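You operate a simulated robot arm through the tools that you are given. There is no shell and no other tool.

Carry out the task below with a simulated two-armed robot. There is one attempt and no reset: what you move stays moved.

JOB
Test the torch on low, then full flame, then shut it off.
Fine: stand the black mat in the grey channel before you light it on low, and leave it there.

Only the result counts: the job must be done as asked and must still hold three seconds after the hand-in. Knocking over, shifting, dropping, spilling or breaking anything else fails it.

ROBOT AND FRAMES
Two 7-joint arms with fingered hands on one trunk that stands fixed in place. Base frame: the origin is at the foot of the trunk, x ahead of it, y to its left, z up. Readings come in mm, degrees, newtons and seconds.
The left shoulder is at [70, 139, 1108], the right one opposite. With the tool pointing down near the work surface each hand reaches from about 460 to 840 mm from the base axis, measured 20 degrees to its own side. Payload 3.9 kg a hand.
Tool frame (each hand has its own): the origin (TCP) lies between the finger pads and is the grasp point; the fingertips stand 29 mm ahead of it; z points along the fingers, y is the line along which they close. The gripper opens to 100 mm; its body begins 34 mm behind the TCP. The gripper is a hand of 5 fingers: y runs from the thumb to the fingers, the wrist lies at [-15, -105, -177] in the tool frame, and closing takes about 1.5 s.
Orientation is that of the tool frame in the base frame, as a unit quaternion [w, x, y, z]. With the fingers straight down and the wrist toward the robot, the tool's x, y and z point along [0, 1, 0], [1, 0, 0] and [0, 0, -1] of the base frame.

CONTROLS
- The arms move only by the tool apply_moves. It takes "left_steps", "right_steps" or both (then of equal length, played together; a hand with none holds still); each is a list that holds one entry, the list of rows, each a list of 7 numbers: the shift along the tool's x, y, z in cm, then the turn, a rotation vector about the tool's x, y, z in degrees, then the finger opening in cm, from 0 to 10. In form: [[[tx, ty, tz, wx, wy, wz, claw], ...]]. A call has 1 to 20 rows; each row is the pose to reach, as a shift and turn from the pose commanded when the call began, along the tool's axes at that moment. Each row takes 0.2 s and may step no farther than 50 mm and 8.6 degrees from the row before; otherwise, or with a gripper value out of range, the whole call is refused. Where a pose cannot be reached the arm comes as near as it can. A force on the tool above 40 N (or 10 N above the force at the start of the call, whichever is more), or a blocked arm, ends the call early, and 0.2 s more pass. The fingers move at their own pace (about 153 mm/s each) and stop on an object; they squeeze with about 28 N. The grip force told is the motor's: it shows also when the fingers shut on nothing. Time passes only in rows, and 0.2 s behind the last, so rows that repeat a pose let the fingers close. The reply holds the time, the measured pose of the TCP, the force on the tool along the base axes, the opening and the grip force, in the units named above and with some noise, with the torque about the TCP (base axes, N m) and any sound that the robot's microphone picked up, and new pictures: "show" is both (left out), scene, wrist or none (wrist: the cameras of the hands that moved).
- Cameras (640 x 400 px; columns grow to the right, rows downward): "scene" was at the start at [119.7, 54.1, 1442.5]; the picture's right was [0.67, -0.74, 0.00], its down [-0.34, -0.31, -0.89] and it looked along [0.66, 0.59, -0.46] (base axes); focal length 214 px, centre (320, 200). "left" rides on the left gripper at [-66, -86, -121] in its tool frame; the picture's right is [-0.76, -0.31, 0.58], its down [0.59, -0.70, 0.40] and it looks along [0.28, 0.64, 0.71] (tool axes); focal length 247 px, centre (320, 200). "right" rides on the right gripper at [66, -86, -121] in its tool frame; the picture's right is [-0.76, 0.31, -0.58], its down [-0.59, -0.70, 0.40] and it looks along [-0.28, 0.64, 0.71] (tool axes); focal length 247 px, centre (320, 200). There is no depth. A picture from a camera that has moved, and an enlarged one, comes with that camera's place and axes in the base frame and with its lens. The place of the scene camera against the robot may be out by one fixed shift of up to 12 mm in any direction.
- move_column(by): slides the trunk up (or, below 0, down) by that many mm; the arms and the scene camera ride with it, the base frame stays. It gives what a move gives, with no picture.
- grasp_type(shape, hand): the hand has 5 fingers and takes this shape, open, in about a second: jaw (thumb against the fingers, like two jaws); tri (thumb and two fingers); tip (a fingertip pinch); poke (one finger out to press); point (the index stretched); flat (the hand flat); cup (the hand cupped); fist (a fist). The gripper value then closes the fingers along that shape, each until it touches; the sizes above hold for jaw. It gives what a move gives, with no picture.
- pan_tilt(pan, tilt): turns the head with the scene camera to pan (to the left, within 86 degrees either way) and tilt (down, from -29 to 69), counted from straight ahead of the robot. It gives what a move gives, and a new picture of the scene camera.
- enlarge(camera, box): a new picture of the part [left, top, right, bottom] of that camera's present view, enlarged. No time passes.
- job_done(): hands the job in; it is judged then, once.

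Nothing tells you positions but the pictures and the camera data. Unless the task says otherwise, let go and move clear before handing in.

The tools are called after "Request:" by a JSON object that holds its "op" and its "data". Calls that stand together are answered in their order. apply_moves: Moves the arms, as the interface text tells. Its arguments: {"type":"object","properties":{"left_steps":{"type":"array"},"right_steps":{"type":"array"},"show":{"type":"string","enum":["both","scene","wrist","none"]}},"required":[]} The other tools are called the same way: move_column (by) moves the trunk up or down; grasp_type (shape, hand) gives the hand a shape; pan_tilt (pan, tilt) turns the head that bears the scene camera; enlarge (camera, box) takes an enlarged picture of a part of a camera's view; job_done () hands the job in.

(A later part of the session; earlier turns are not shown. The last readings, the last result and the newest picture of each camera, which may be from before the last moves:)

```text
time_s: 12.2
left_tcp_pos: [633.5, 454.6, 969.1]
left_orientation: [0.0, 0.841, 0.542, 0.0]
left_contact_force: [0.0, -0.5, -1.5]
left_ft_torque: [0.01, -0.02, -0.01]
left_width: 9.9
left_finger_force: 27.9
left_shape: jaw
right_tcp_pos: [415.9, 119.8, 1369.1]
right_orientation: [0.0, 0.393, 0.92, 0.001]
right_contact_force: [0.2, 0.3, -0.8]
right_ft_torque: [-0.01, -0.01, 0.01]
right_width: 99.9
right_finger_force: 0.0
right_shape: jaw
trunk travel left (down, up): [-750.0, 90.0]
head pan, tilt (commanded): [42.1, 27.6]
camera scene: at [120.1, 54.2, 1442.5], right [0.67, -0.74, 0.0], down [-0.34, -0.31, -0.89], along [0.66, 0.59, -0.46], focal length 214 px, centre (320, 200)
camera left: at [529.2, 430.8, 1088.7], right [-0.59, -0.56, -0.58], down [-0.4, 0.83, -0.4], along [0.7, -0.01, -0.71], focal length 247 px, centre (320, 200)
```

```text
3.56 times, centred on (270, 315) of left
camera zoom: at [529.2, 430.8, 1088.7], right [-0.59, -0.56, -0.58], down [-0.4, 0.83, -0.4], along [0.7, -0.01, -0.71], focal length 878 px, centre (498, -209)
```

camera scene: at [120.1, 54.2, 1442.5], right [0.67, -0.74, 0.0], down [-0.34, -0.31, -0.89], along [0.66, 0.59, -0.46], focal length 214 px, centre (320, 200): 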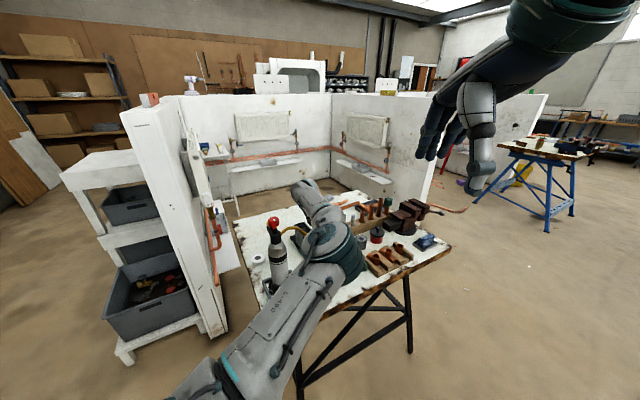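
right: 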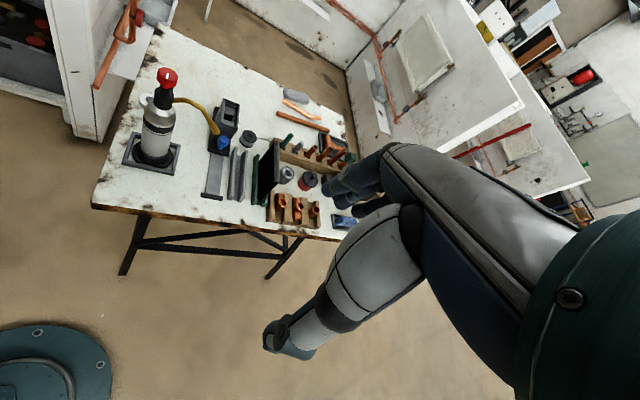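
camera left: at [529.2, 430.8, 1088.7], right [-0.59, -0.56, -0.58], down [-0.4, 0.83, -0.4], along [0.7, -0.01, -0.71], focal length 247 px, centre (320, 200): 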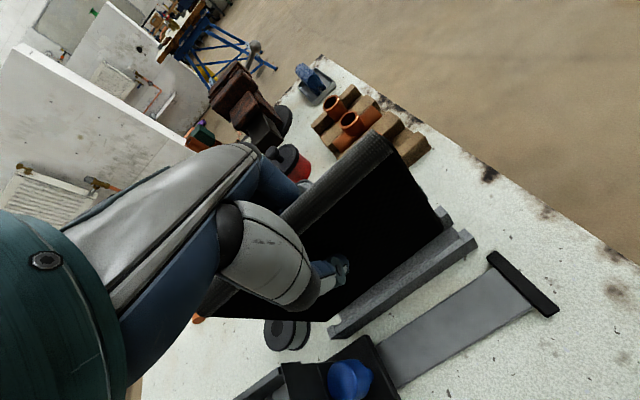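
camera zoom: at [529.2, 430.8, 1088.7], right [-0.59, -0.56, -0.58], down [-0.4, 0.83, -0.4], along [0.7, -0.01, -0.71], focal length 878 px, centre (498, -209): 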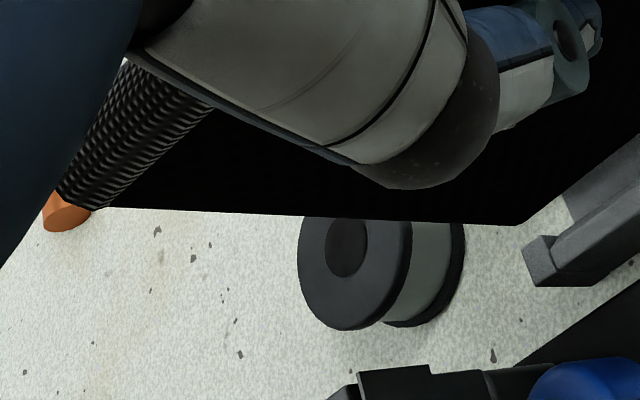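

Triangulating again puts the rail tops nearer z≈835, so I overshot by about 4 mm, and about 1.7° of yaw remains. I'll correct both and re-check before lowering.

Request:
{"op": "apply_moves", "data": {"left_steps": [[[0.25, 0.18, 0, 0, 0, 0.9, 0], [0.53, 0.36, 0, 0, 0, 1.7, 0], [0.53, 0.36, 0, 0, 0, 1.7, 0]]], "show": "none"}}

Request:
{"op": "enlarge", "data": {"camera": "right", "box": [228, 150, 268, 205]}}

Request:
{"op": "enlarge", "data": {"camera": "left", "box": [330, 210, 490, 340]}}

Request:
{"op": "enlarge", "data": {"camera": "left", "box": [400, 190, 490, 260]}}

```text
time_s: 13.0
left_tcp_pos: [638.8, 458.9, 968.5]
left_orientation: [0.0, 0.848, 0.53, 0.0]
left_contact_force: [0.1, -0.2, -1.1]
left_ft_torque: [0.01, 0.01, -0.03]
left_width: 10.2
left_finger_force: 28.0
left_shape: jaw
right_tcp_pos: [416.7, 119.0, 1369.5]
right_orientation: [0.0, 0.394, 0.919, 0.001]
right_contact_force: [0.3, 0.1, 0.1]
right_ft_torque: [-0.02, -0.03, 0.05]
right_width: 99.7
right_finger_force: 0.0
right_shape: jaw
trunk travel left (down, up): [-750.0, 90.0]
head pan, tilt (commanded): [42.1, 27.6]
```

```text
7.27 times, centred on (248, 178) of right
camera zoom: at [310.5, 107.5, 1489.9], right [0.74, -0.34, 0.58], down [-0.1, -0.91, -0.4], along [0.66, 0.24, -0.71], focal length 1796 px, centre (844, 364)
```

zoom: 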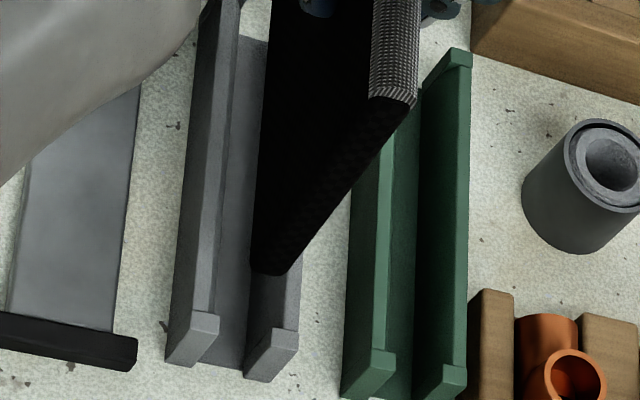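

```text
3.08 times, centred on (410, 275) of left
camera zoom: at [534.0, 437.1, 1088.7], right [-0.61, -0.54, -0.58], down [-0.37, 0.84, -0.4], along [0.7, -0.03, -0.71], focal length 760 px, centre (43, -31)
```

zoom: 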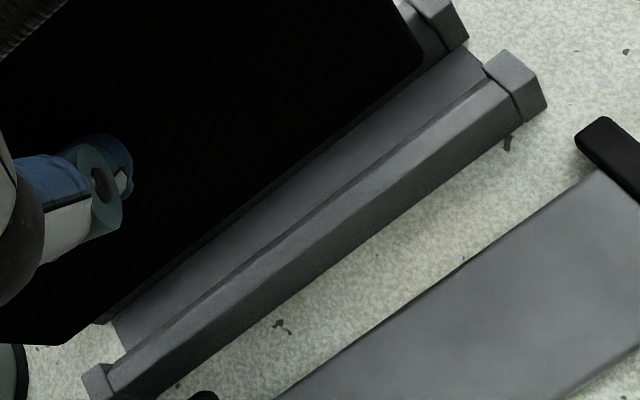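

```text
5.71 times, centred on (445, 225) of left
camera zoom: at [534.0, 437.1, 1088.7], right [-0.61, -0.54, -0.58], down [-0.37, 0.84, -0.4], along [0.7, -0.03, -0.71], focal length 1411 px, centre (-394, 57)
```

zoom: 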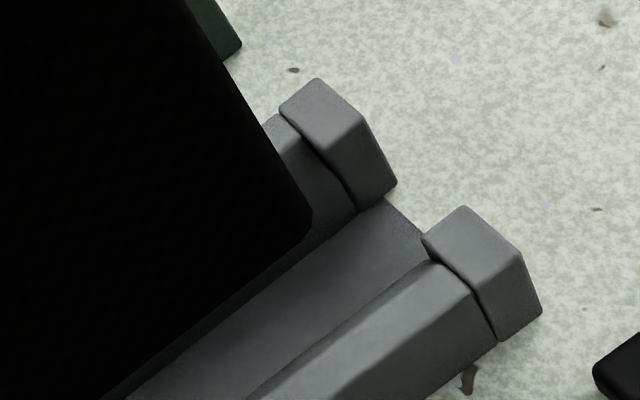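

The mat is now parallel to the channel and has about 3 mm clearance each side. I'll lower it until the bottom edge is just entering the rails and check.

Request:
{"op": "apply_moves", "data": {"left_steps": [[[0, 0, 0.7, 0, 0, 0, 0], [0, 0, 1.4, 0, 0, 0, 0], [0, 0, 2.1, 0, 0, 0, 0], [0, 0, 2.7, 0, 0, 0, 0], [0, 0, 2.7, 0, 0, 0, 0]]], "show": "none"}}

Request:
{"op": "enlarge", "data": {"camera": "right", "box": [228, 150, 268, 205]}}

Request:
{"op": "enlarge", "data": {"camera": "left", "box": [330, 210, 490, 340]}}

Request:
{"op": "enlarge", "data": {"camera": "left", "box": [260, 200, 500, 400]}}

```text
time_s: 14.2
left_tcp_pos: [637.6, 460.0, 940.7]
left_orientation: [-0.001, 0.849, 0.529, 0.0]
left_contact_force: [0.8, 0.0, -1.1]
left_ft_torque: [-0.01, 0.02, 0.0]
left_width: 10.1
left_finger_force: 27.7
left_shape: jaw
right_tcp_pos: [416.1, 119.8, 1370.7]
right_orientation: [0.0, 0.395, 0.919, 0.001]
right_contact_force: [-0.3, -0.1, -0.4]
right_ft_torque: [0.01, -0.02, 0.03]
right_width: 99.5
right_finger_force: 0.0
right_shape: jaw
trunk travel left (down, up): [-750.0, 90.0]
head pan, tilt (commanded): [42.1, 27.6]
```

```text
7.27 times, centred on (248, 178) of right
camera zoom: at [310.5, 107.6, 1489.9], right [0.74, -0.34, 0.58], down [-0.1, -0.91, -0.4], along [0.66, 0.24, -0.71], focal length 1796 px, centre (844, 364)
```

zoom: 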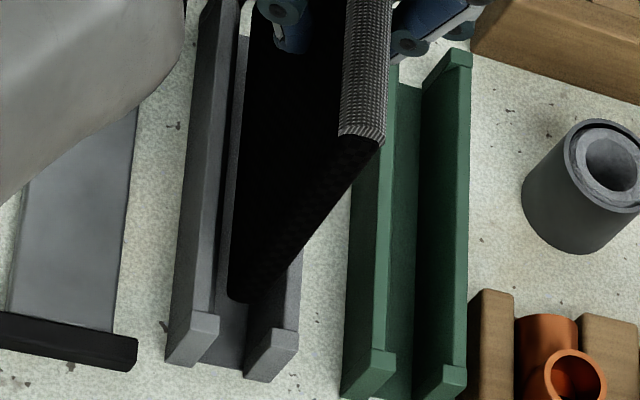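

```text
3.08 times, centred on (410, 275) of left
camera zoom: at [533.7, 437.3, 1061.8], right [-0.61, -0.55, -0.58], down [-0.37, 0.84, -0.4], along [0.7, -0.03, -0.71], focal length 760 px, centre (43, -31)
```

zoom: 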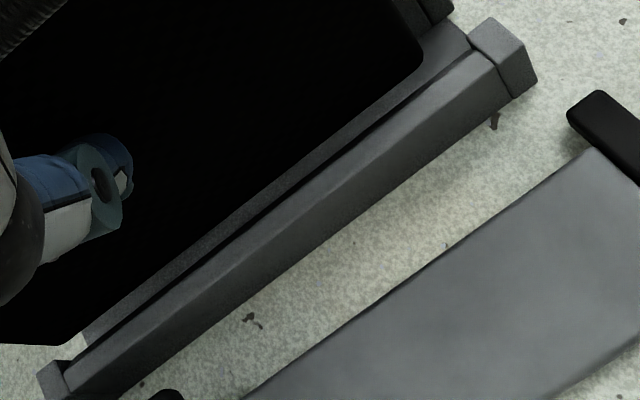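

```text
2.00 times, centred on (380, 300) of left
camera zoom: at [533.7, 437.3, 1061.8], right [-0.61, -0.55, -0.58], down [-0.37, 0.84, -0.4], along [0.7, -0.03, -0.71], focal length 494 px, centre (200, 0)
```

zoom: 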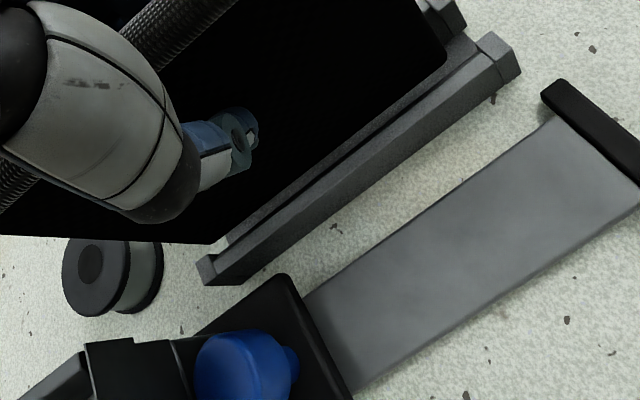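

The mat's bottom edge sits between the rails with clearance on both sides and no contact force. I'll keep lowering toward the channel floor.

Request:
{"op": "apply_moves", "data": {"left_steps": [[[0, 0, 0.6, 0, 0, 0, 0], [0, 0, 1.2, 0, 0, 0, 0], [0, 0, 1.7, 0, 0, 0, 0], [0, 0, 2.1, 0, 0, 0, 0], [0, 0, 2.4, 0, 0, 0, 0], [0, 0, 2.4, 0, 0, 0, 0]]], "show": "none"}}

Request:
{"op": "enlarge", "data": {"camera": "right", "box": [228, 150, 268, 205]}}

Request:
{"op": "enlarge", "data": {"camera": "left", "box": [260, 200, 500, 400]}}

```text
time_s: 15.6
left_tcp_pos: [639.6, 459.3, 917.1]
left_orientation: [0.0, 0.849, 0.529, 0.0]
left_contact_force: [0.2, -0.6, -1.7]
left_ft_torque: [0.03, 0.02, -0.01]
left_width: 10.1
left_finger_force: 28.1
left_shape: jaw
right_tcp_pos: [416.6, 119.6, 1369.7]
right_orientation: [0.0, 0.395, 0.919, 0.0]
right_contact_force: [0.4, -0.4, -0.3]
right_ft_torque: [0.0, 0.02, -0.01]
right_width: 99.8
right_finger_force: 0.1
right_shape: jaw
trunk travel left (down, up): [-750.0, 90.0]
head pan, tilt (commanded): [42.1, 27.6]
```

```text
7.27 times, centred on (248, 178) of right
camera zoom: at [310.6, 107.7, 1489.9], right [0.74, -0.34, 0.58], down [-0.1, -0.91, -0.4], along [0.66, 0.24, -0.71], focal length 1796 px, centre (844, 364)
```

zoom: 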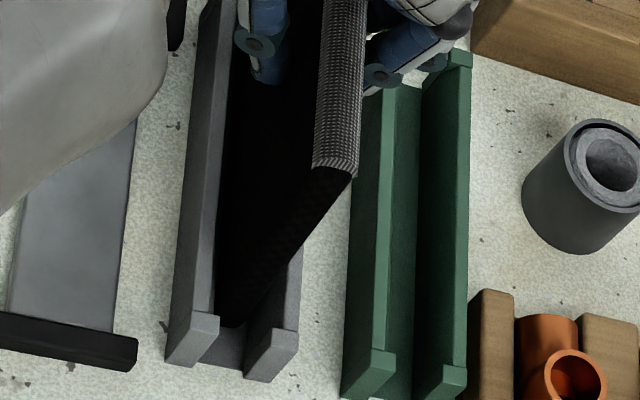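

```text
2.00 times, centred on (380, 300) of left
camera zoom: at [533.4, 437.7, 1037.2], right [-0.61, -0.55, -0.58], down [-0.37, 0.84, -0.4], along [0.7, -0.03, -0.71], focal length 494 px, centre (200, 0)
```

zoom: 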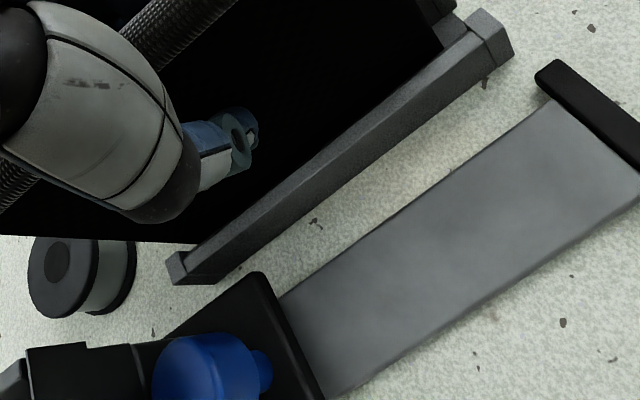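

The mat is inside the grey channel, about 4 mm above seated height (the grip was at z=913 in the green one). I'll ease it down to the floor.

Request:
{"op": "apply_moves", "data": {"left_steps": [[[0, 0, 0.15, 0, 0, 0, 0], [0, 0, 0.3, 0, 0, 0, 0], [0, 0, 0.4, 0, 0, 0, 0], [0, 0, 0.4, 0, 0, 0, 0]]], "show": "none"}}

```text
time_s: 16.6
left_tcp_pos: [638.8, 459.9, 912.7]
left_orientation: [-0.001, 0.849, 0.529, 0.0]
left_contact_force: [-0.1, 0.7, 0.0]
left_ft_torque: [-0.01, 0.03, -0.01]
left_width: 9.8
left_finger_force: 28.1
left_shape: jaw
right_tcp_pos: [415.8, 119.4, 1369.7]
right_orientation: [0.001, 0.394, 0.919, 0.0]
right_contact_force: [-0.2, 0.3, 0.8]
right_ft_torque: [0.01, 0.01, 0.01]
right_width: 99.6
right_finger_force: 0.1
right_shape: jaw
trunk travel left (down, up): [-750.0, 90.0]
head pan, tilt (commanded): [42.1, 27.6]
```

The weight is off the hand (force z ≈ 0), so the mat rests on the channel floor. I'll open the fingers moderately and look.

Request:
{"op": "apply_moves", "data": {"left_steps": [[[0, 0, 0, 0, 0, 0, 1.2], [0, 0, 0, 0, 0, 0, 2], [0, 0, 0, 0, 0, 0, 3], [0, 0, 0, 0, 0, 0, 4], [0, 0, 0, 0, 0, 0, 5], [0, 0, 0, 0, 0, 0, 5.5], [0, 0, 0, 0, 0, 0, 5.5], [0, 0, 0, 0, 0, 0, 5.5]]], "show": "scene"}}

Request:
{"op": "enlarge", "data": {"camera": "right", "box": [210, 110, 290, 210]}}

Request:
{"op": "enlarge", "data": {"camera": "left", "box": [220, 150, 480, 400]}}

```text
time_s: 18.4
left_tcp_pos: [637.6, 458.5, 913.1]
left_orientation: [0.0, 0.849, 0.529, 0.0]
left_contact_force: [0.3, -1.5, 0.3]
left_ft_torque: [0.02, -0.02, 0.05]
left_width: 54.8
left_finger_force: 0.0
left_shape: jaw
right_tcp_pos: [415.5, 120.0, 1369.6]
right_orientation: [0.001, 0.393, 0.919, 0.0]
right_contact_force: [0.3, -0.2, 0.2]
right_ft_torque: [-0.01, -0.01, 0.03]
right_width: 99.9
right_finger_force: 0.0
right_shape: jaw
trunk travel left (down, up): [-750.0, 90.0]
head pan, tilt (commanded): [42.1, 27.6]
camera scene: at [119.7, 54.1, 1442.5], right [0.67, -0.74, 0.0], down [-0.34, -0.31, -0.89], along [0.66, 0.59, -0.46], focal length 214 px, centre (320, 200)
```

scene: 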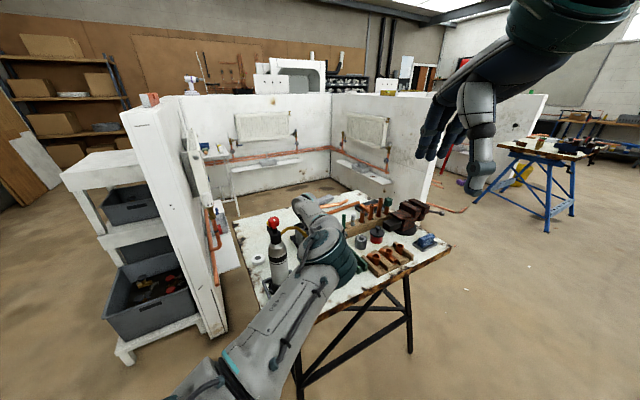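

```text
4.00 times, centred on (250, 160) of right
camera zoom: at [310.4, 107.5, 1489.9], right [0.74, -0.34, 0.58], down [-0.1, -0.91, -0.4], along [0.66, 0.24, -0.71], focal length 988 px, centre (600, 360)
```

zoom: 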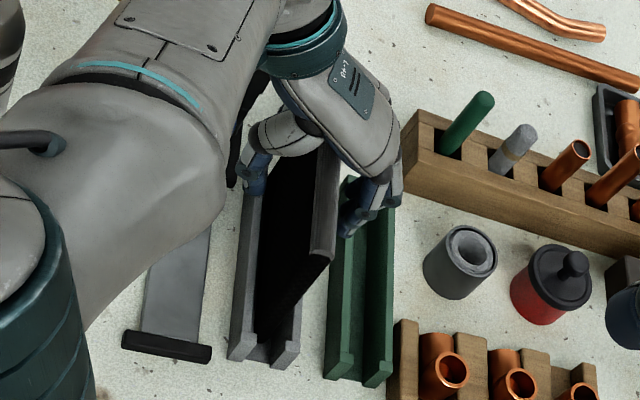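

```text
1.60 times, centred on (350, 275) of left
camera zoom: at [533.0, 437.6, 1033.3], right [-0.61, -0.55, -0.58], down [-0.37, 0.84, -0.4], along [0.7, -0.03, -0.71], focal length 395 px, centre (272, 80)
```

zoom: 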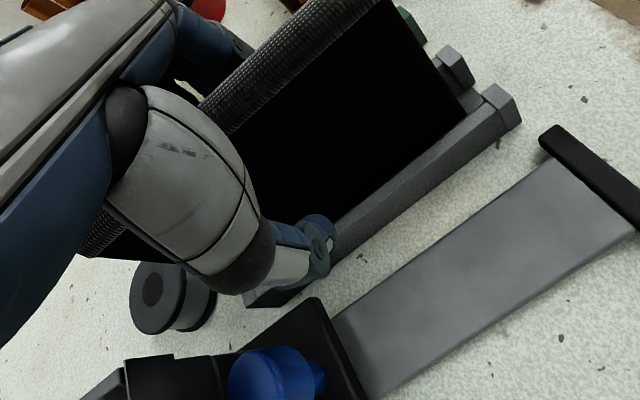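

The mat stands by itself in the grey channel with the fingers clear on both sides. I'll raise the hand straight up.

Request:
{"op": "apply_moves", "data": {"left_steps": [[[0, 0, -1, 0, 0, 0, 5.5], [0, 0, -3, 0, 0, 0, 5.5], [0, 0, -6, 0, 0, 0, 5.5], [0, 0, -10, 0, 0, 0, 5.5], [0, 0, -14, 0, 0, 0, 5.5], [0, 0, -18, 0, 0, 0, 5.5], [0, 0, -22, 0, 0, 0, 5.5], [0, 0, -25, 0, 0, 0, 5.5]]], "show": "both"}}

Request:
{"op": "enlarge", "data": {"camera": "right", "box": [130, 60, 290, 210]}}

Request:
{"op": "enlarge", "data": {"camera": "left", "box": [300, 180, 500, 400]}}

```text
time_s: 20.2
left_tcp_pos: [637.9, 457.6, 1166.3]
left_orientation: [0.0, 0.848, 0.53, 0.0]
left_contact_force: [0.0, -0.1, 0.4]
left_ft_torque: [-0.02, -0.04, 0.0]
left_width: 54.6
left_finger_force: 0.1
left_shape: jaw
right_tcp_pos: [415.5, 119.5, 1369.6]
right_orientation: [0.0, 0.395, 0.919, 0.0]
right_contact_force: [-1.1, 1.0, -0.3]
right_ft_torque: [0.0, -0.01, 0.01]
right_width: 99.9
right_finger_force: 0.0
right_shape: jaw
trunk travel left (down, up): [-750.0, 90.0]
head pan, tilt (commanded): [42.1, 27.6]
camera scene: at [119.1, 54.5, 1442.5], right [0.67, -0.74, 0.0], down [-0.34, -0.31, -0.89], along [0.66, 0.59, -0.46], focal length 214 px, centre (320, 200)
camera left: at [533.3, 435.8, 1285.7], right [-0.61, -0.55, -0.58], down [-0.37, 0.84, -0.4], along [0.7, -0.03, -0.71], focal length 247 px, centre (320, 200)
```

scene: 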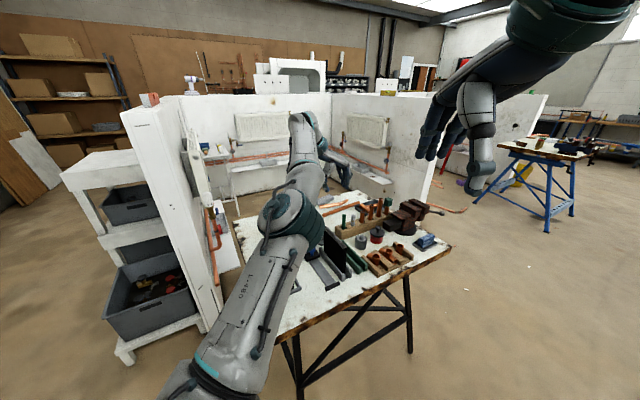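
left: 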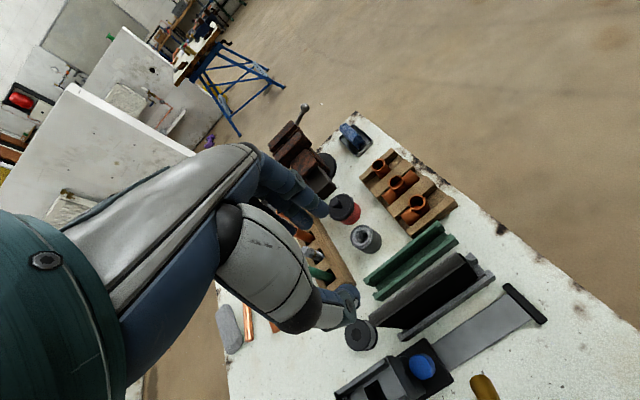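

```text
2.67 times, centred on (210, 135) of right
camera zoom: at [309.7, 108.0, 1490.0], right [0.74, -0.34, 0.58], down [-0.1, -0.91, -0.4], along [0.66, 0.24, -0.71], focal length 659 px, centre (613, 373)
```

zoom: 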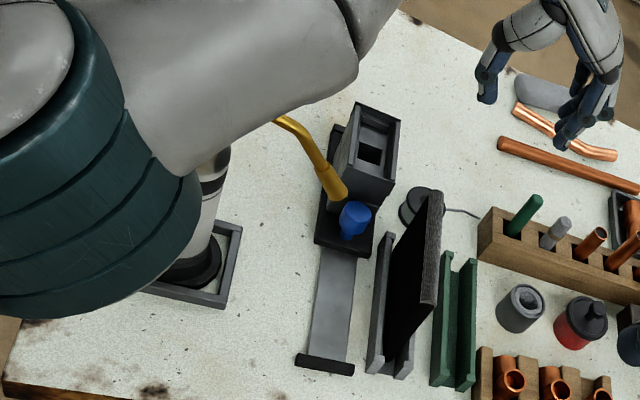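

```text
1.82 times, centred on (400, 290) of left
camera zoom: at [533.3, 435.8, 1285.7], right [-0.61, -0.55, -0.58], down [-0.37, 0.84, -0.4], along [0.7, -0.03, -0.71], focal length 449 px, centre (174, 36)
```

zoom: 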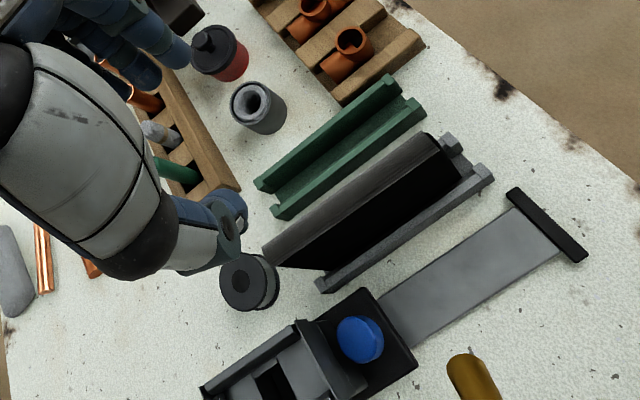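

The mat is standing in the grey channel and the hand is clear. Next is the torch, so I'll bring the left hand back and turn it so its camera sees the knob and igniter up close.

Request:
{"op": "apply_moves", "data": {"left_steps": [[[-1.9, -2.9, -2.6, 0, 0, -7, 6], [-3.8, -5.8, -5.2, 0, 0, -14, 6], [-5.7, -8.7, -7.8, 0, 0, -21, 6], [-7.6, -11.6, -10.4, 0, 0, -28, 6], [-8.0, -14.8, -10.2, 0, 0, -35, 6], [-8.4, -18.0, -10.0, 0, 0, -42, 6], [-8.8, -21.2, -9.8, 0, 0, -49, 6], [-9.2, -24.4, -9.6, 0, 0, -56, 6], [-9.7, -27.5, -9.5, 0, 0, -63, 6], [-10.1, -30.5, -9.4, 0, 0, -70, 6]]], "show": "both"}}

Request:
{"op": "enlarge", "data": {"camera": "left", "box": [340, 130, 460, 250]}}

Request:
{"op": "enlarge", "data": {"camera": "right", "box": [140, 60, 200, 100]}}

```text
time_s: 22.4
left_tcp_pos: [315.7, 504.3, 1254.7]
left_orientation: [0.0, 0.387, 0.922, -0.003]
left_contact_force: [0.2, -0.3, -0.9]
left_ft_torque: [-0.01, -0.06, 0.0]
left_width: 59.7
left_finger_force: 0.1
left_shape: jaw
right_tcp_pos: [415.9, 118.5, 1368.9]
right_orientation: [0.001, 0.394, 0.919, 0.001]
right_contact_force: [-0.1, 0.5, 0.3]
right_ft_torque: [-0.01, 0.0, 0.03]
right_width: 99.7
right_finger_force: 0.0
right_shape: jaw
trunk travel left (down, up): [-750.0, 90.0]
head pan, tilt (commanded): [42.1, 27.6]
camera scene: at [119.2, 53.7, 1442.6], right [0.67, -0.74, 0.0], down [-0.34, -0.31, -0.89], along [0.66, 0.59, -0.46], focal length 214 px, centre (320, 200)
camera left: at [301.5, 397.9, 1376.7], right [0.31, -0.76, -0.57], down [-0.91, -0.08, -0.4], along [0.26, 0.65, -0.72], focal length 247 px, centre (320, 200)
```

scene: 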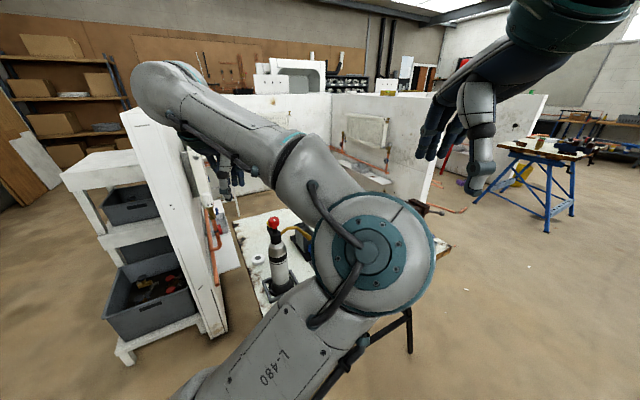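
left: 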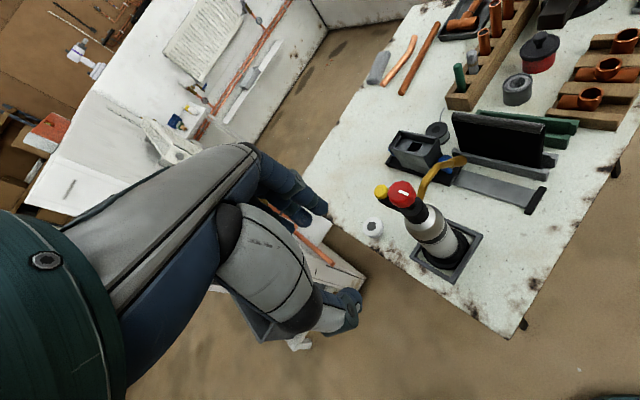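

```text
3.33 times, centred on (400, 190) of left
camera zoom: at [301.5, 397.9, 1376.7], right [0.31, -0.76, -0.57], down [-0.91, -0.08, -0.4], along [0.26, 0.65, -0.72], focal length 823 px, centre (53, 233)
```

zoom: 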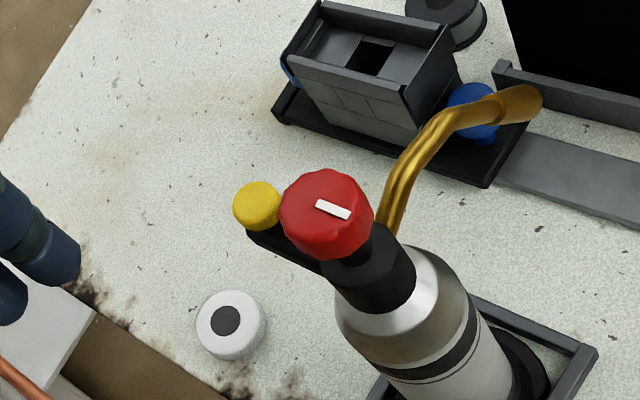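

```text
10.00 times, centred on (170, 80) of right
camera zoom: at [309.8, 107.1, 1490.1], right [0.74, -0.34, 0.58], down [-0.1, -0.91, -0.4], along [0.66, 0.24, -0.71], focal length 2470 px, centre (1820, 1400)
```

zoom: 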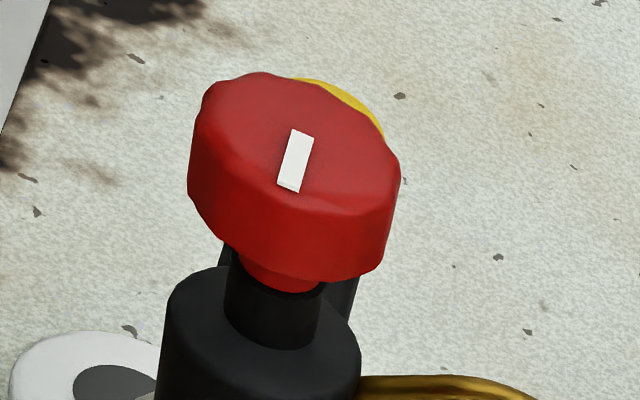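

Request:
{"op": "enlarge", "data": {"camera": "left", "box": [370, 170, 430, 215]}}

Request:
{"op": "enlarge", "data": {"camera": "scene", "box": [250, 205, 310, 305]}}

Request:
{"op": "enlarge", "data": {"camera": "left", "box": [440, 100, 580, 200]}}

```text
8.89 times, centred on (400, 192) of left
camera zoom: at [301.5, 397.9, 1376.7], right [0.31, -0.76, -0.57], down [-0.91, -0.08, -0.4], along [0.26, 0.65, -0.72], focal length 2195 px, centre (-391, 267)
```

zoom: 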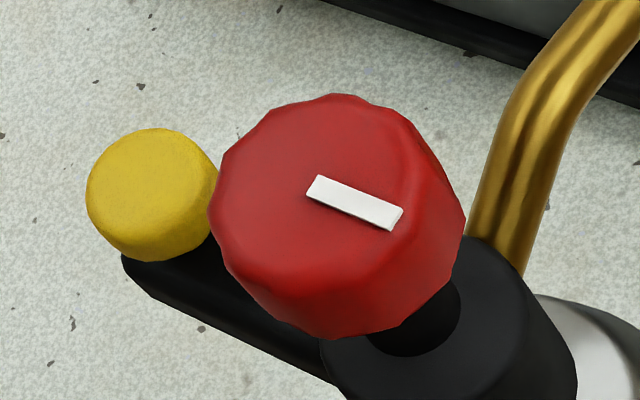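

```text
4.00 times, centred on (280, 255) of scene
camera zoom: at [119.2, 53.7, 1442.6], right [0.67, -0.74, 0.0], down [-0.34, -0.31, -0.89], along [0.66, 0.59, -0.46], focal length 858 px, centre (480, -20)
```

zoom: 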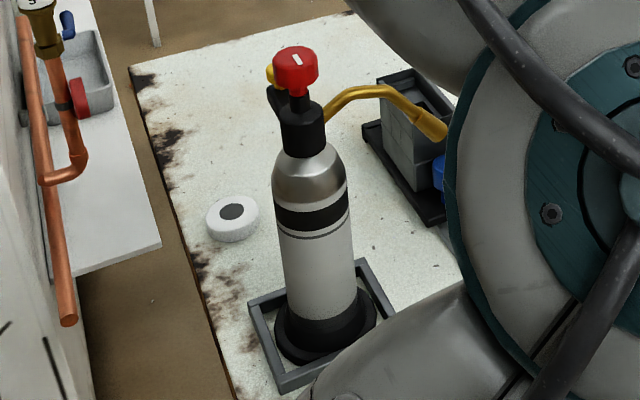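

```text
4.00 times, centred on (510, 150) of left
camera zoom: at [301.5, 397.9, 1376.7], right [0.31, -0.76, -0.57], down [-0.91, -0.08, -0.4], along [0.26, 0.65, -0.72], focal length 988 px, centre (-440, 400)
```

zoom: 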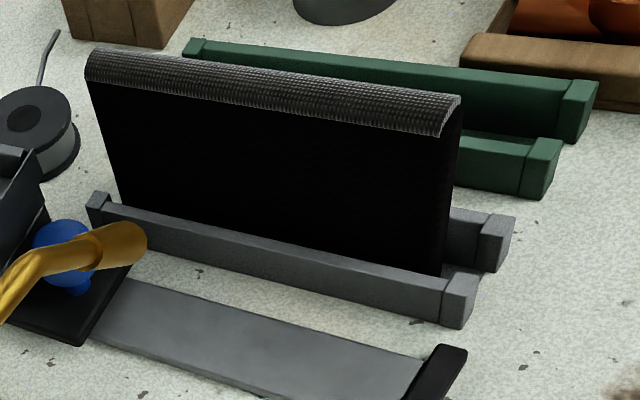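

The mat stands upright in the grey channel. The knob top is at about (426, 525, 1095) with its pointer along the bench's -y axis, and the yellow igniter is at about (448, 580, 1048). I'll bring the hand above the knob.

Request:
{"op": "apply_moves", "data": {"left_steps": [[[-1.0, 1.6, 0.8, 0, 0, 7.4, 7], [-2.1, 3.1, 2.0, 0, 0, 14.8, 7], [-3.1, 4.7, 3.5, 0, 0, 22.2, 7], [-4.1, 6.2, 5.0, 0, 0, 29.6, 7], [-5.2, 7.8, 6.5, 0, 0, 37.0, 7], [-6.2, 9.4, 8.0, 0, 0, 44.4, 7], [-6.2, 9.4, 8.0, 0, 0, 44.4, 7]]], "show": "both"}}

Request:
{"op": "enlarge", "data": {"camera": "left", "box": [250, 180, 450, 340]}}

Request:
{"op": "enlarge", "data": {"camera": "right", "box": [130, 40, 230, 130]}}

Request:
{"op": "enlarge", "data": {"camera": "scene", "box": [240, 150, 340, 260]}}

```text
time_s: 24.0
left_tcp_pos: [429.2, 523.6, 1178.8]
left_orientation: [0.0, 0.712, 0.702, 0.001]
left_contact_force: [-0.4, 0.6, 0.5]
left_ft_torque: [0.01, 0.0, -0.02]
left_width: 69.8
left_finger_force: 0.1
left_shape: jaw
right_tcp_pos: [416.6, 118.5, 1369.5]
right_orientation: [0.0, 0.394, 0.919, 0.001]
right_contact_force: [-0.1, -0.5, 0.2]
right_ft_torque: [0.02, -0.01, 0.02]
right_width: 99.7
right_finger_force: 0.1
right_shape: jaw
trunk travel left (down, up): [-750.0, 90.0]
head pan, tilt (commanded): [42.1, 27.6]
camera scene: at [119.2, 53.3, 1442.6], right [0.67, -0.74, 0.0], down [-0.34, -0.31, -0.89], along [0.66, 0.59, -0.46], focal length 214 px, centre (320, 200)
camera left: at [344.2, 457.3, 1298.7], right [-0.31, -0.75, -0.58], down [-0.7, 0.6, -0.4], along [0.65, 0.28, -0.71], focal length 247 px, centre (320, 200)
```

scene: 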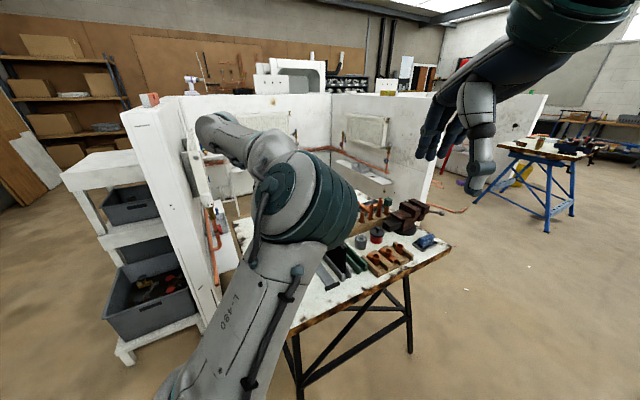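
left: 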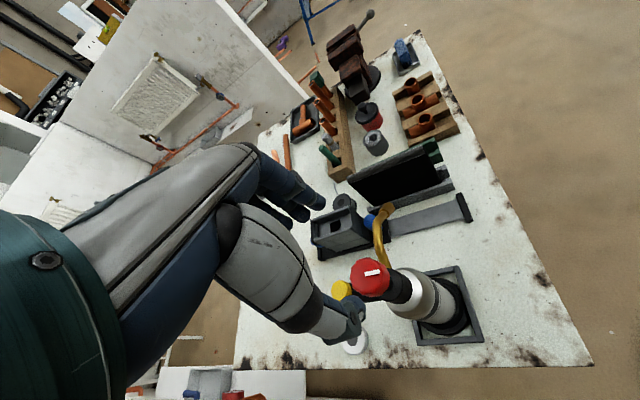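

```text
2.50 times, centred on (350, 260) of left
camera zoom: at [344.2, 457.3, 1298.7], right [-0.31, -0.75, -0.58], down [-0.7, 0.6, -0.4], along [0.65, 0.28, -0.71], focal length 617 px, centre (245, 50)
```

zoom: 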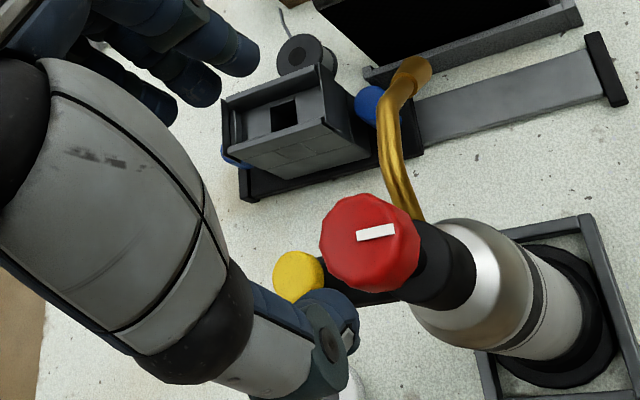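

```text
4.44 times, centred on (180, 85) of right
camera zoom: at [309.8, 106.7, 1490.1], right [0.74, -0.34, 0.58], down [-0.1, -0.91, -0.4], along [0.66, 0.24, -0.71], focal length 1098 px, centre (942, 711)
```

zoom: 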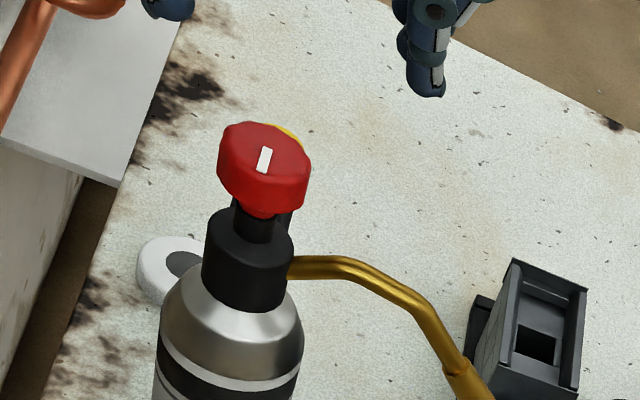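

```text
3.64 times, centred on (290, 205) of scene
camera zoom: at [119.2, 53.3, 1442.6], right [0.67, -0.74, 0.0], down [-0.34, -0.31, -0.89], along [0.66, 0.59, -0.46], focal length 780 px, centre (429, 182)
```

zoom: 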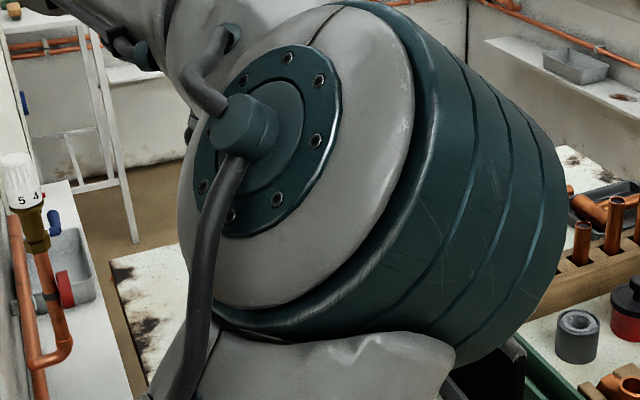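

The R and L views agree on the knob at about (425.5, 524.5, 1095). The valve body top is at ~1051 and the brass neck peaks near 1055, so the fingertips have to stay above ~1065. I'll centre and lower to just above the knob.

Request:
{"op": "apply_moves", "data": {"left_steps": [[[0.05, -0.2, 1.8, 0, 0, 0, 7], [0.09, -0.37, 3.6, 0, 0, 0, 7], [0.09, -0.37, 5.0, 0, 0, 0, 7], [0.09, -0.37, 5.0, 0, 0, 0, 7]]], "show": "none"}}

Request:
{"op": "enlarge", "data": {"camera": "left", "box": [250, 180, 450, 340]}}

Request:
{"op": "enlarge", "data": {"camera": "right", "box": [130, 40, 230, 130]}}

```text
time_s: 25.0
left_tcp_pos: [426.7, 524.8, 1126.4]
left_orientation: [0.001, 0.71, 0.704, 0.0]
left_contact_force: [1.4, 0.0, 0.0]
left_ft_torque: [-0.02, 0.04, -0.01]
left_width: 70.1
left_finger_force: 0.0
left_shape: jaw
right_tcp_pos: [415.3, 119.8, 1370.1]
right_orientation: [0.0, 0.393, 0.919, 0.001]
right_contact_force: [0.7, -1.4, 0.7]
right_ft_torque: [-0.02, 0.0, 0.01]
right_width: 99.8
right_finger_force: 0.1
right_shape: jaw
trunk travel left (down, up): [-750.0, 90.0]
head pan, tilt (commanded): [42.1, 27.6]
```

```text
2.50 times, centred on (350, 260) of left
camera zoom: at [340.4, 458.8, 1247.4], right [-0.31, -0.75, -0.58], down [-0.7, 0.59, -0.4], along [0.64, 0.28, -0.71], focal length 617 px, centre (245, 50)
```

zoom: 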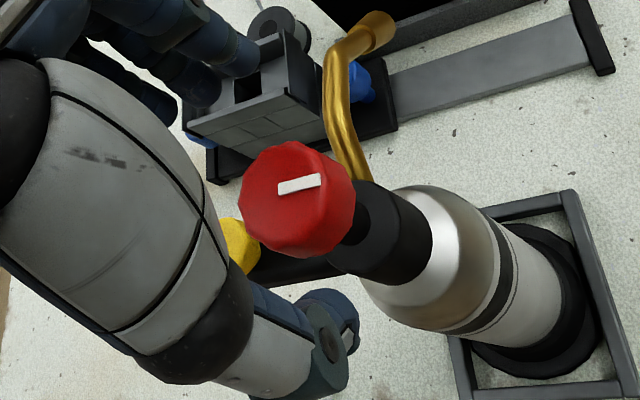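

```text
4.44 times, centred on (180, 85) of right
camera zoom: at [310.3, 107.4, 1490.0], right [0.74, -0.34, 0.58], down [-0.1, -0.91, -0.4], along [0.66, 0.24, -0.71], focal length 1098 px, centre (942, 711)
```

zoom: 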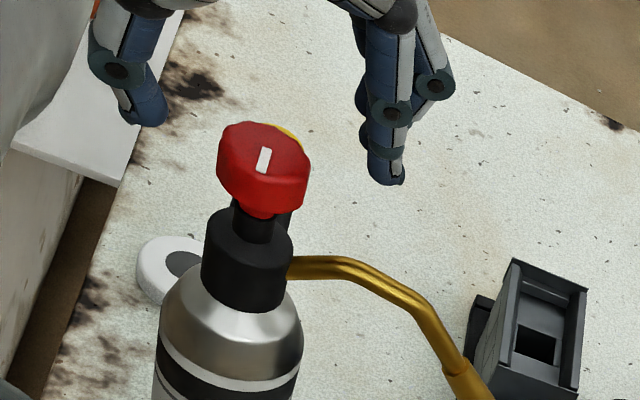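

The fingertips straddle the knob within 2 mm of centre. I'll shift 1.7 mm, lower the tips to z≈1075, and close gently.

Request:
{"op": "apply_moves", "data": {"left_steps": [[[0, -0.17, 0.8, 0, 0, 0, 7], [0, -0.17, 1.6, 0, 0, 0, 7], [0, -0.17, 2.2, 0, 0, 0, 7], [0, -0.17, 2.2, 0, 0, 0, 6], [0, -0.17, 2.2, 0, 0, 0, 5], [0, -0.17, 2.2, 0, 0, 0, 4.3], [0, -0.17, 2.2, 0, 0, 0, 4.3]]], "show": "none"}}

Request:
{"op": "enlarge", "data": {"camera": "left", "box": [250, 180, 450, 340]}}

Request:
{"op": "enlarge", "data": {"camera": "right", "box": [150, 60, 200, 110]}}

```text
time_s: 26.6
left_tcp_pos: [426.2, 524.7, 1103.4]
left_orientation: [0.0, 0.71, 0.704, 0.0]
left_contact_force: [0.1, 0.3, -0.6]
left_ft_torque: [0.01, -0.03, 0.0]
left_width: 43.4
left_finger_force: 0.1
left_shape: jaw
right_tcp_pos: [416.0, 119.7, 1370.0]
right_orientation: [0.0, 0.394, 0.919, 0.001]
right_contact_force: [0.5, -0.4, -0.8]
right_ft_torque: [0.0, 0.0, -0.02]
right_width: 99.9
right_finger_force: 0.1
right_shape: jaw
trunk travel left (down, up): [-750.0, 90.0]
head pan, tilt (commanded): [42.1, 27.6]
```

```text
2.50 times, centred on (350, 260) of left
camera zoom: at [339.7, 458.7, 1225.1], right [-0.31, -0.75, -0.58], down [-0.7, 0.59, -0.4], along [0.64, 0.28, -0.71], focal length 617 px, centre (245, 50)
```

zoom: 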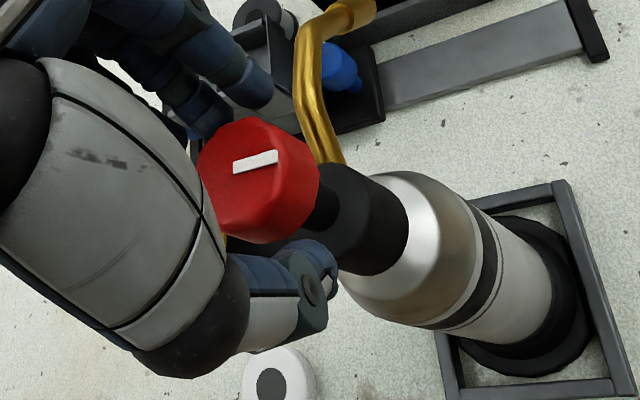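

```text
8.00 times, centred on (175, 85) of right
camera zoom: at [310.4, 107.5, 1490.0], right [0.74, -0.34, 0.58], down [-0.1, -0.91, -0.4], along [0.66, 0.24, -0.71], focal length 1976 px, centre (1480, 1120)
```

zoom: 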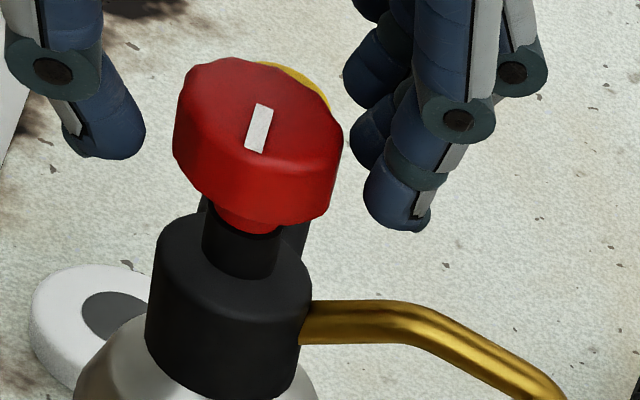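

The thumb and fingers are evenly spaced, about 6 mm from the knob on each side. I'm closing on it.

Request:
{"op": "apply_moves", "data": {"left_steps": [[[0, 0, 0, 0, 0, 0, 3.8], [0, 0, 0, 0, 0, 0, 3.3], [0, 0, 0, 0, 0, 0, 2.8], [0, 0, 0, 0, 0, 0, 2.2], [0, 0, 0, 0, 0, 0, 1.5], [0, 0, 0, 0, 0, 0, 1.0], [0, 0, 0, 0, 0, 0, 1.0]]], "show": "none"}}

Request:
{"op": "enlarge", "data": {"camera": "left", "box": [250, 180, 450, 340]}}

Request:
{"op": "enlarge", "data": {"camera": "right", "box": [150, 60, 200, 110]}}

```text
time_s: 28.2
left_tcp_pos: [424.8, 523.9, 1104.7]
left_orientation: [0.0, 0.71, 0.704, -0.001]
left_contact_force: [-0.7, -0.4, -0.8]
left_ft_torque: [0.0, -0.02, -0.02]
left_width: 23.8
left_finger_force: 27.8
left_shape: jaw
right_tcp_pos: [416.8, 119.4, 1369.2]
right_orientation: [0.0, 0.393, 0.92, 0.001]
right_contact_force: [-1.4, 1.0, -0.1]
right_ft_torque: [0.05, 0.0, 0.01]
right_width: 99.7
right_finger_force: 0.0
right_shape: jaw
trunk travel left (down, up): [-750.0, 90.0]
head pan, tilt (commanded): [42.1, 27.6]
```

```text
2.50 times, centred on (350, 260) of left
camera zoom: at [339.6, 458.7, 1225.1], right [-0.31, -0.75, -0.58], down [-0.7, 0.59, -0.4], along [0.64, 0.28, -0.71], focal length 617 px, centre (245, 50)
```

zoom: 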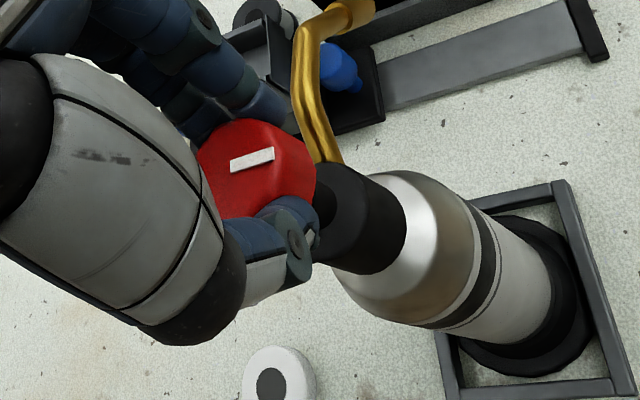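

```text
8.00 times, centred on (175, 85) of right
camera zoom: at [310.3, 107.5, 1490.0], right [0.74, -0.34, 0.58], down [-0.1, -0.91, -0.4], along [0.66, 0.24, -0.71], focal length 1976 px, centre (1480, 1120)
```

zoom: 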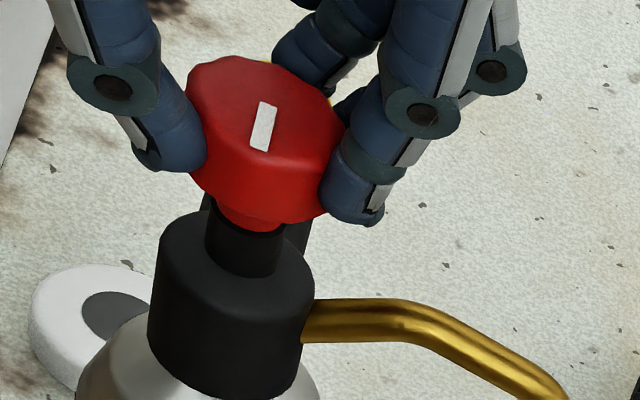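

The knob is gripped (28 N, with the knob staying put). I'll try a small counter-clockwise turn (seen from above) and watch torque, sound and the pointer.

Request:
{"op": "apply_moves", "data": {"left_steps": [[[0, 0, 0, 0, 0, -3, 0.8], [0, 0, 0, 0, 0, -6, 0.8], [0, 0, 0, 0, 0, -9, 0.8], [0, 0, 0, 0, 0, -12, 0.8], [0, 0, 0, 0, 0, -12, 0.8]]], "show": "none"}}

Request:
{"op": "enlarge", "data": {"camera": "right", "box": [150, 60, 200, 110]}}

```text
time_s: 29.4
left_tcp_pos: [425.7, 524.2, 1104.6]
left_orientation: [0.0, 0.632, 0.775, 0.0]
left_contact_force: [-0.2, -1.5, -0.6]
left_ft_torque: [0.01, -0.09, -0.02]
left_width: 23.5
left_finger_force: 27.8
left_shape: jaw
right_tcp_pos: [416.6, 120.0, 1370.5]
right_orientation: [0.001, 0.394, 0.919, 0.001]
right_contact_force: [0.3, 0.5, -1.1]
right_ft_torque: [-0.01, 0.02, 0.01]
right_width: 99.8
right_finger_force: 0.0
right_shape: jaw
trunk travel left (down, up): [-750.0, 90.0]
head pan, tilt (commanded): [42.1, 27.6]
```

```text
8.00 times, centred on (175, 85) of right
camera zoom: at [310.5, 107.5, 1489.9], right [0.74, -0.34, 0.58], down [-0.1, -0.91, -0.4], along [0.66, 0.24, -0.71], focal length 1976 px, centre (1480, 1120)
```

zoom: 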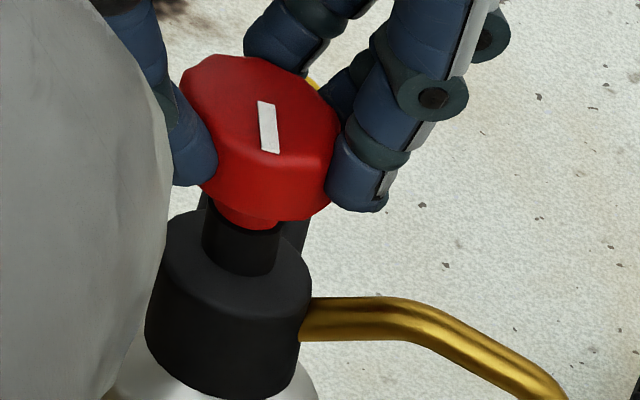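

The knob turned freely counter-clockwise with almost no torque, and there's no sound yet. I'll continue in small steps.

Request:
{"op": "apply_moves", "data": {"left_steps": [[[0, 0, 0, 0, 0, -4, 0.8], [0, 0, 0, 0, 0, -8, 0.8], [0, 0, 0, 0, 0, -12, 0.8], [0, 0, 0, 0, 0, -15, 0.8], [0, 0, 0, 0, 0, -15, 0.8]]], "show": "none"}}

Request:
{"op": "enlarge", "data": {"camera": "right", "box": [150, 60, 240, 130]}}

```text
time_s: 30.6
left_tcp_pos: [426.7, 523.2, 1104.2]
left_orientation: [0.0, 0.526, 0.851, 0.0]
left_contact_force: [1.9, -0.1, -0.3]
left_ft_torque: [0.06, -0.1, 0.0]
left_width: 23.7
left_finger_force: 28.3
left_shape: jaw
right_tcp_pos: [416.5, 118.6, 1368.8]
right_orientation: [0.001, 0.394, 0.919, 0.001]
right_contact_force: [-0.1, 0.0, 0.0]
right_ft_torque: [0.02, 0.03, 0.01]
right_width: 99.8
right_finger_force: 0.0
right_shape: jaw
trunk travel left (down, up): [-750.0, 90.0]
head pan, tilt (commanded): [42.1, 27.6]
```

```text
5.71 times, centred on (195, 95) of right
camera zoom: at [310.6, 107.6, 1489.9], right [0.74, -0.34, 0.58], down [-0.1, -0.91, -0.4], along [0.66, 0.24, -0.71], focal length 1411 px, centre (1034, 800)
```

zoom: 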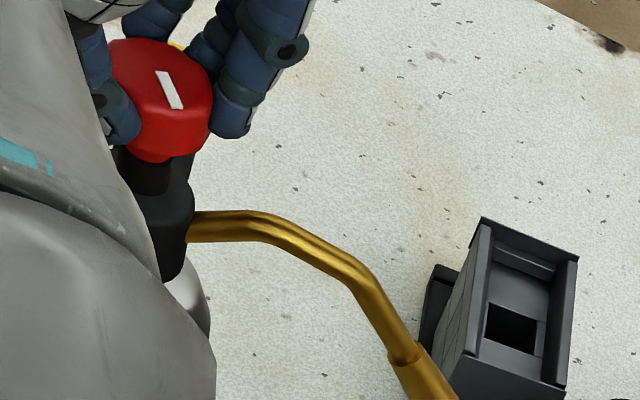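

Request:
{"op": "apply_moves", "data": {"left_steps": [[[0, 0, 0, 0, 0, -4, 0.8], [0, 0, 0, 0, 0, -8, 0.8], [0, 0, 0, 0, 0, -8, 0.8]]], "show": "none"}}

Request:
{"op": "enlarge", "data": {"camera": "right", "box": [150, 60, 240, 130]}}

```text
time_s: 31.4
left_tcp_pos: [424.3, 522.2, 1104.4]
left_orientation: [0.0, 0.466, 0.885, 0.0]
left_contact_force: [0.8, 0.2, 0.4]
left_ft_torque: [0.08, -0.12, 0.01]
left_width: 24.1
left_finger_force: 28.2
left_shape: jaw
right_tcp_pos: [416.7, 120.0, 1370.6]
right_orientation: [0.0, 0.394, 0.919, 0.001]
right_contact_force: [-0.2, 0.6, -0.1]
right_ft_torque: [-0.04, 0.0, 0.02]
right_width: 99.8
right_finger_force: 0.0
right_shape: jaw
trunk travel left (down, up): [-750.0, 90.0]
head pan, tilt (commanded): [42.1, 27.6]
```

```text
5.71 times, centred on (195, 95) of right
camera zoom: at [310.6, 107.7, 1489.9], right [0.74, -0.34, 0.58], down [-0.1, -0.91, -0.4], along [0.66, 0.24, -0.71], focal length 1411 px, centre (1034, 800)
```

zoom: 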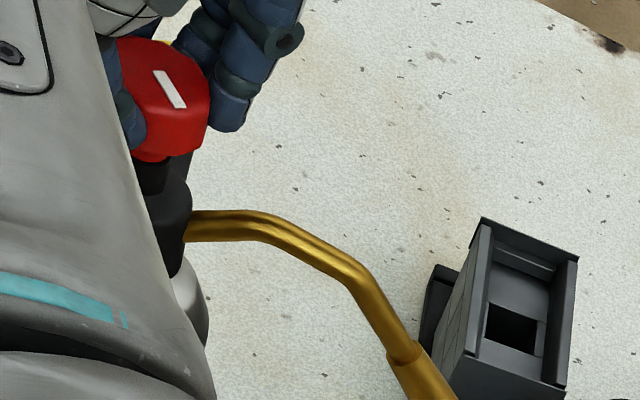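

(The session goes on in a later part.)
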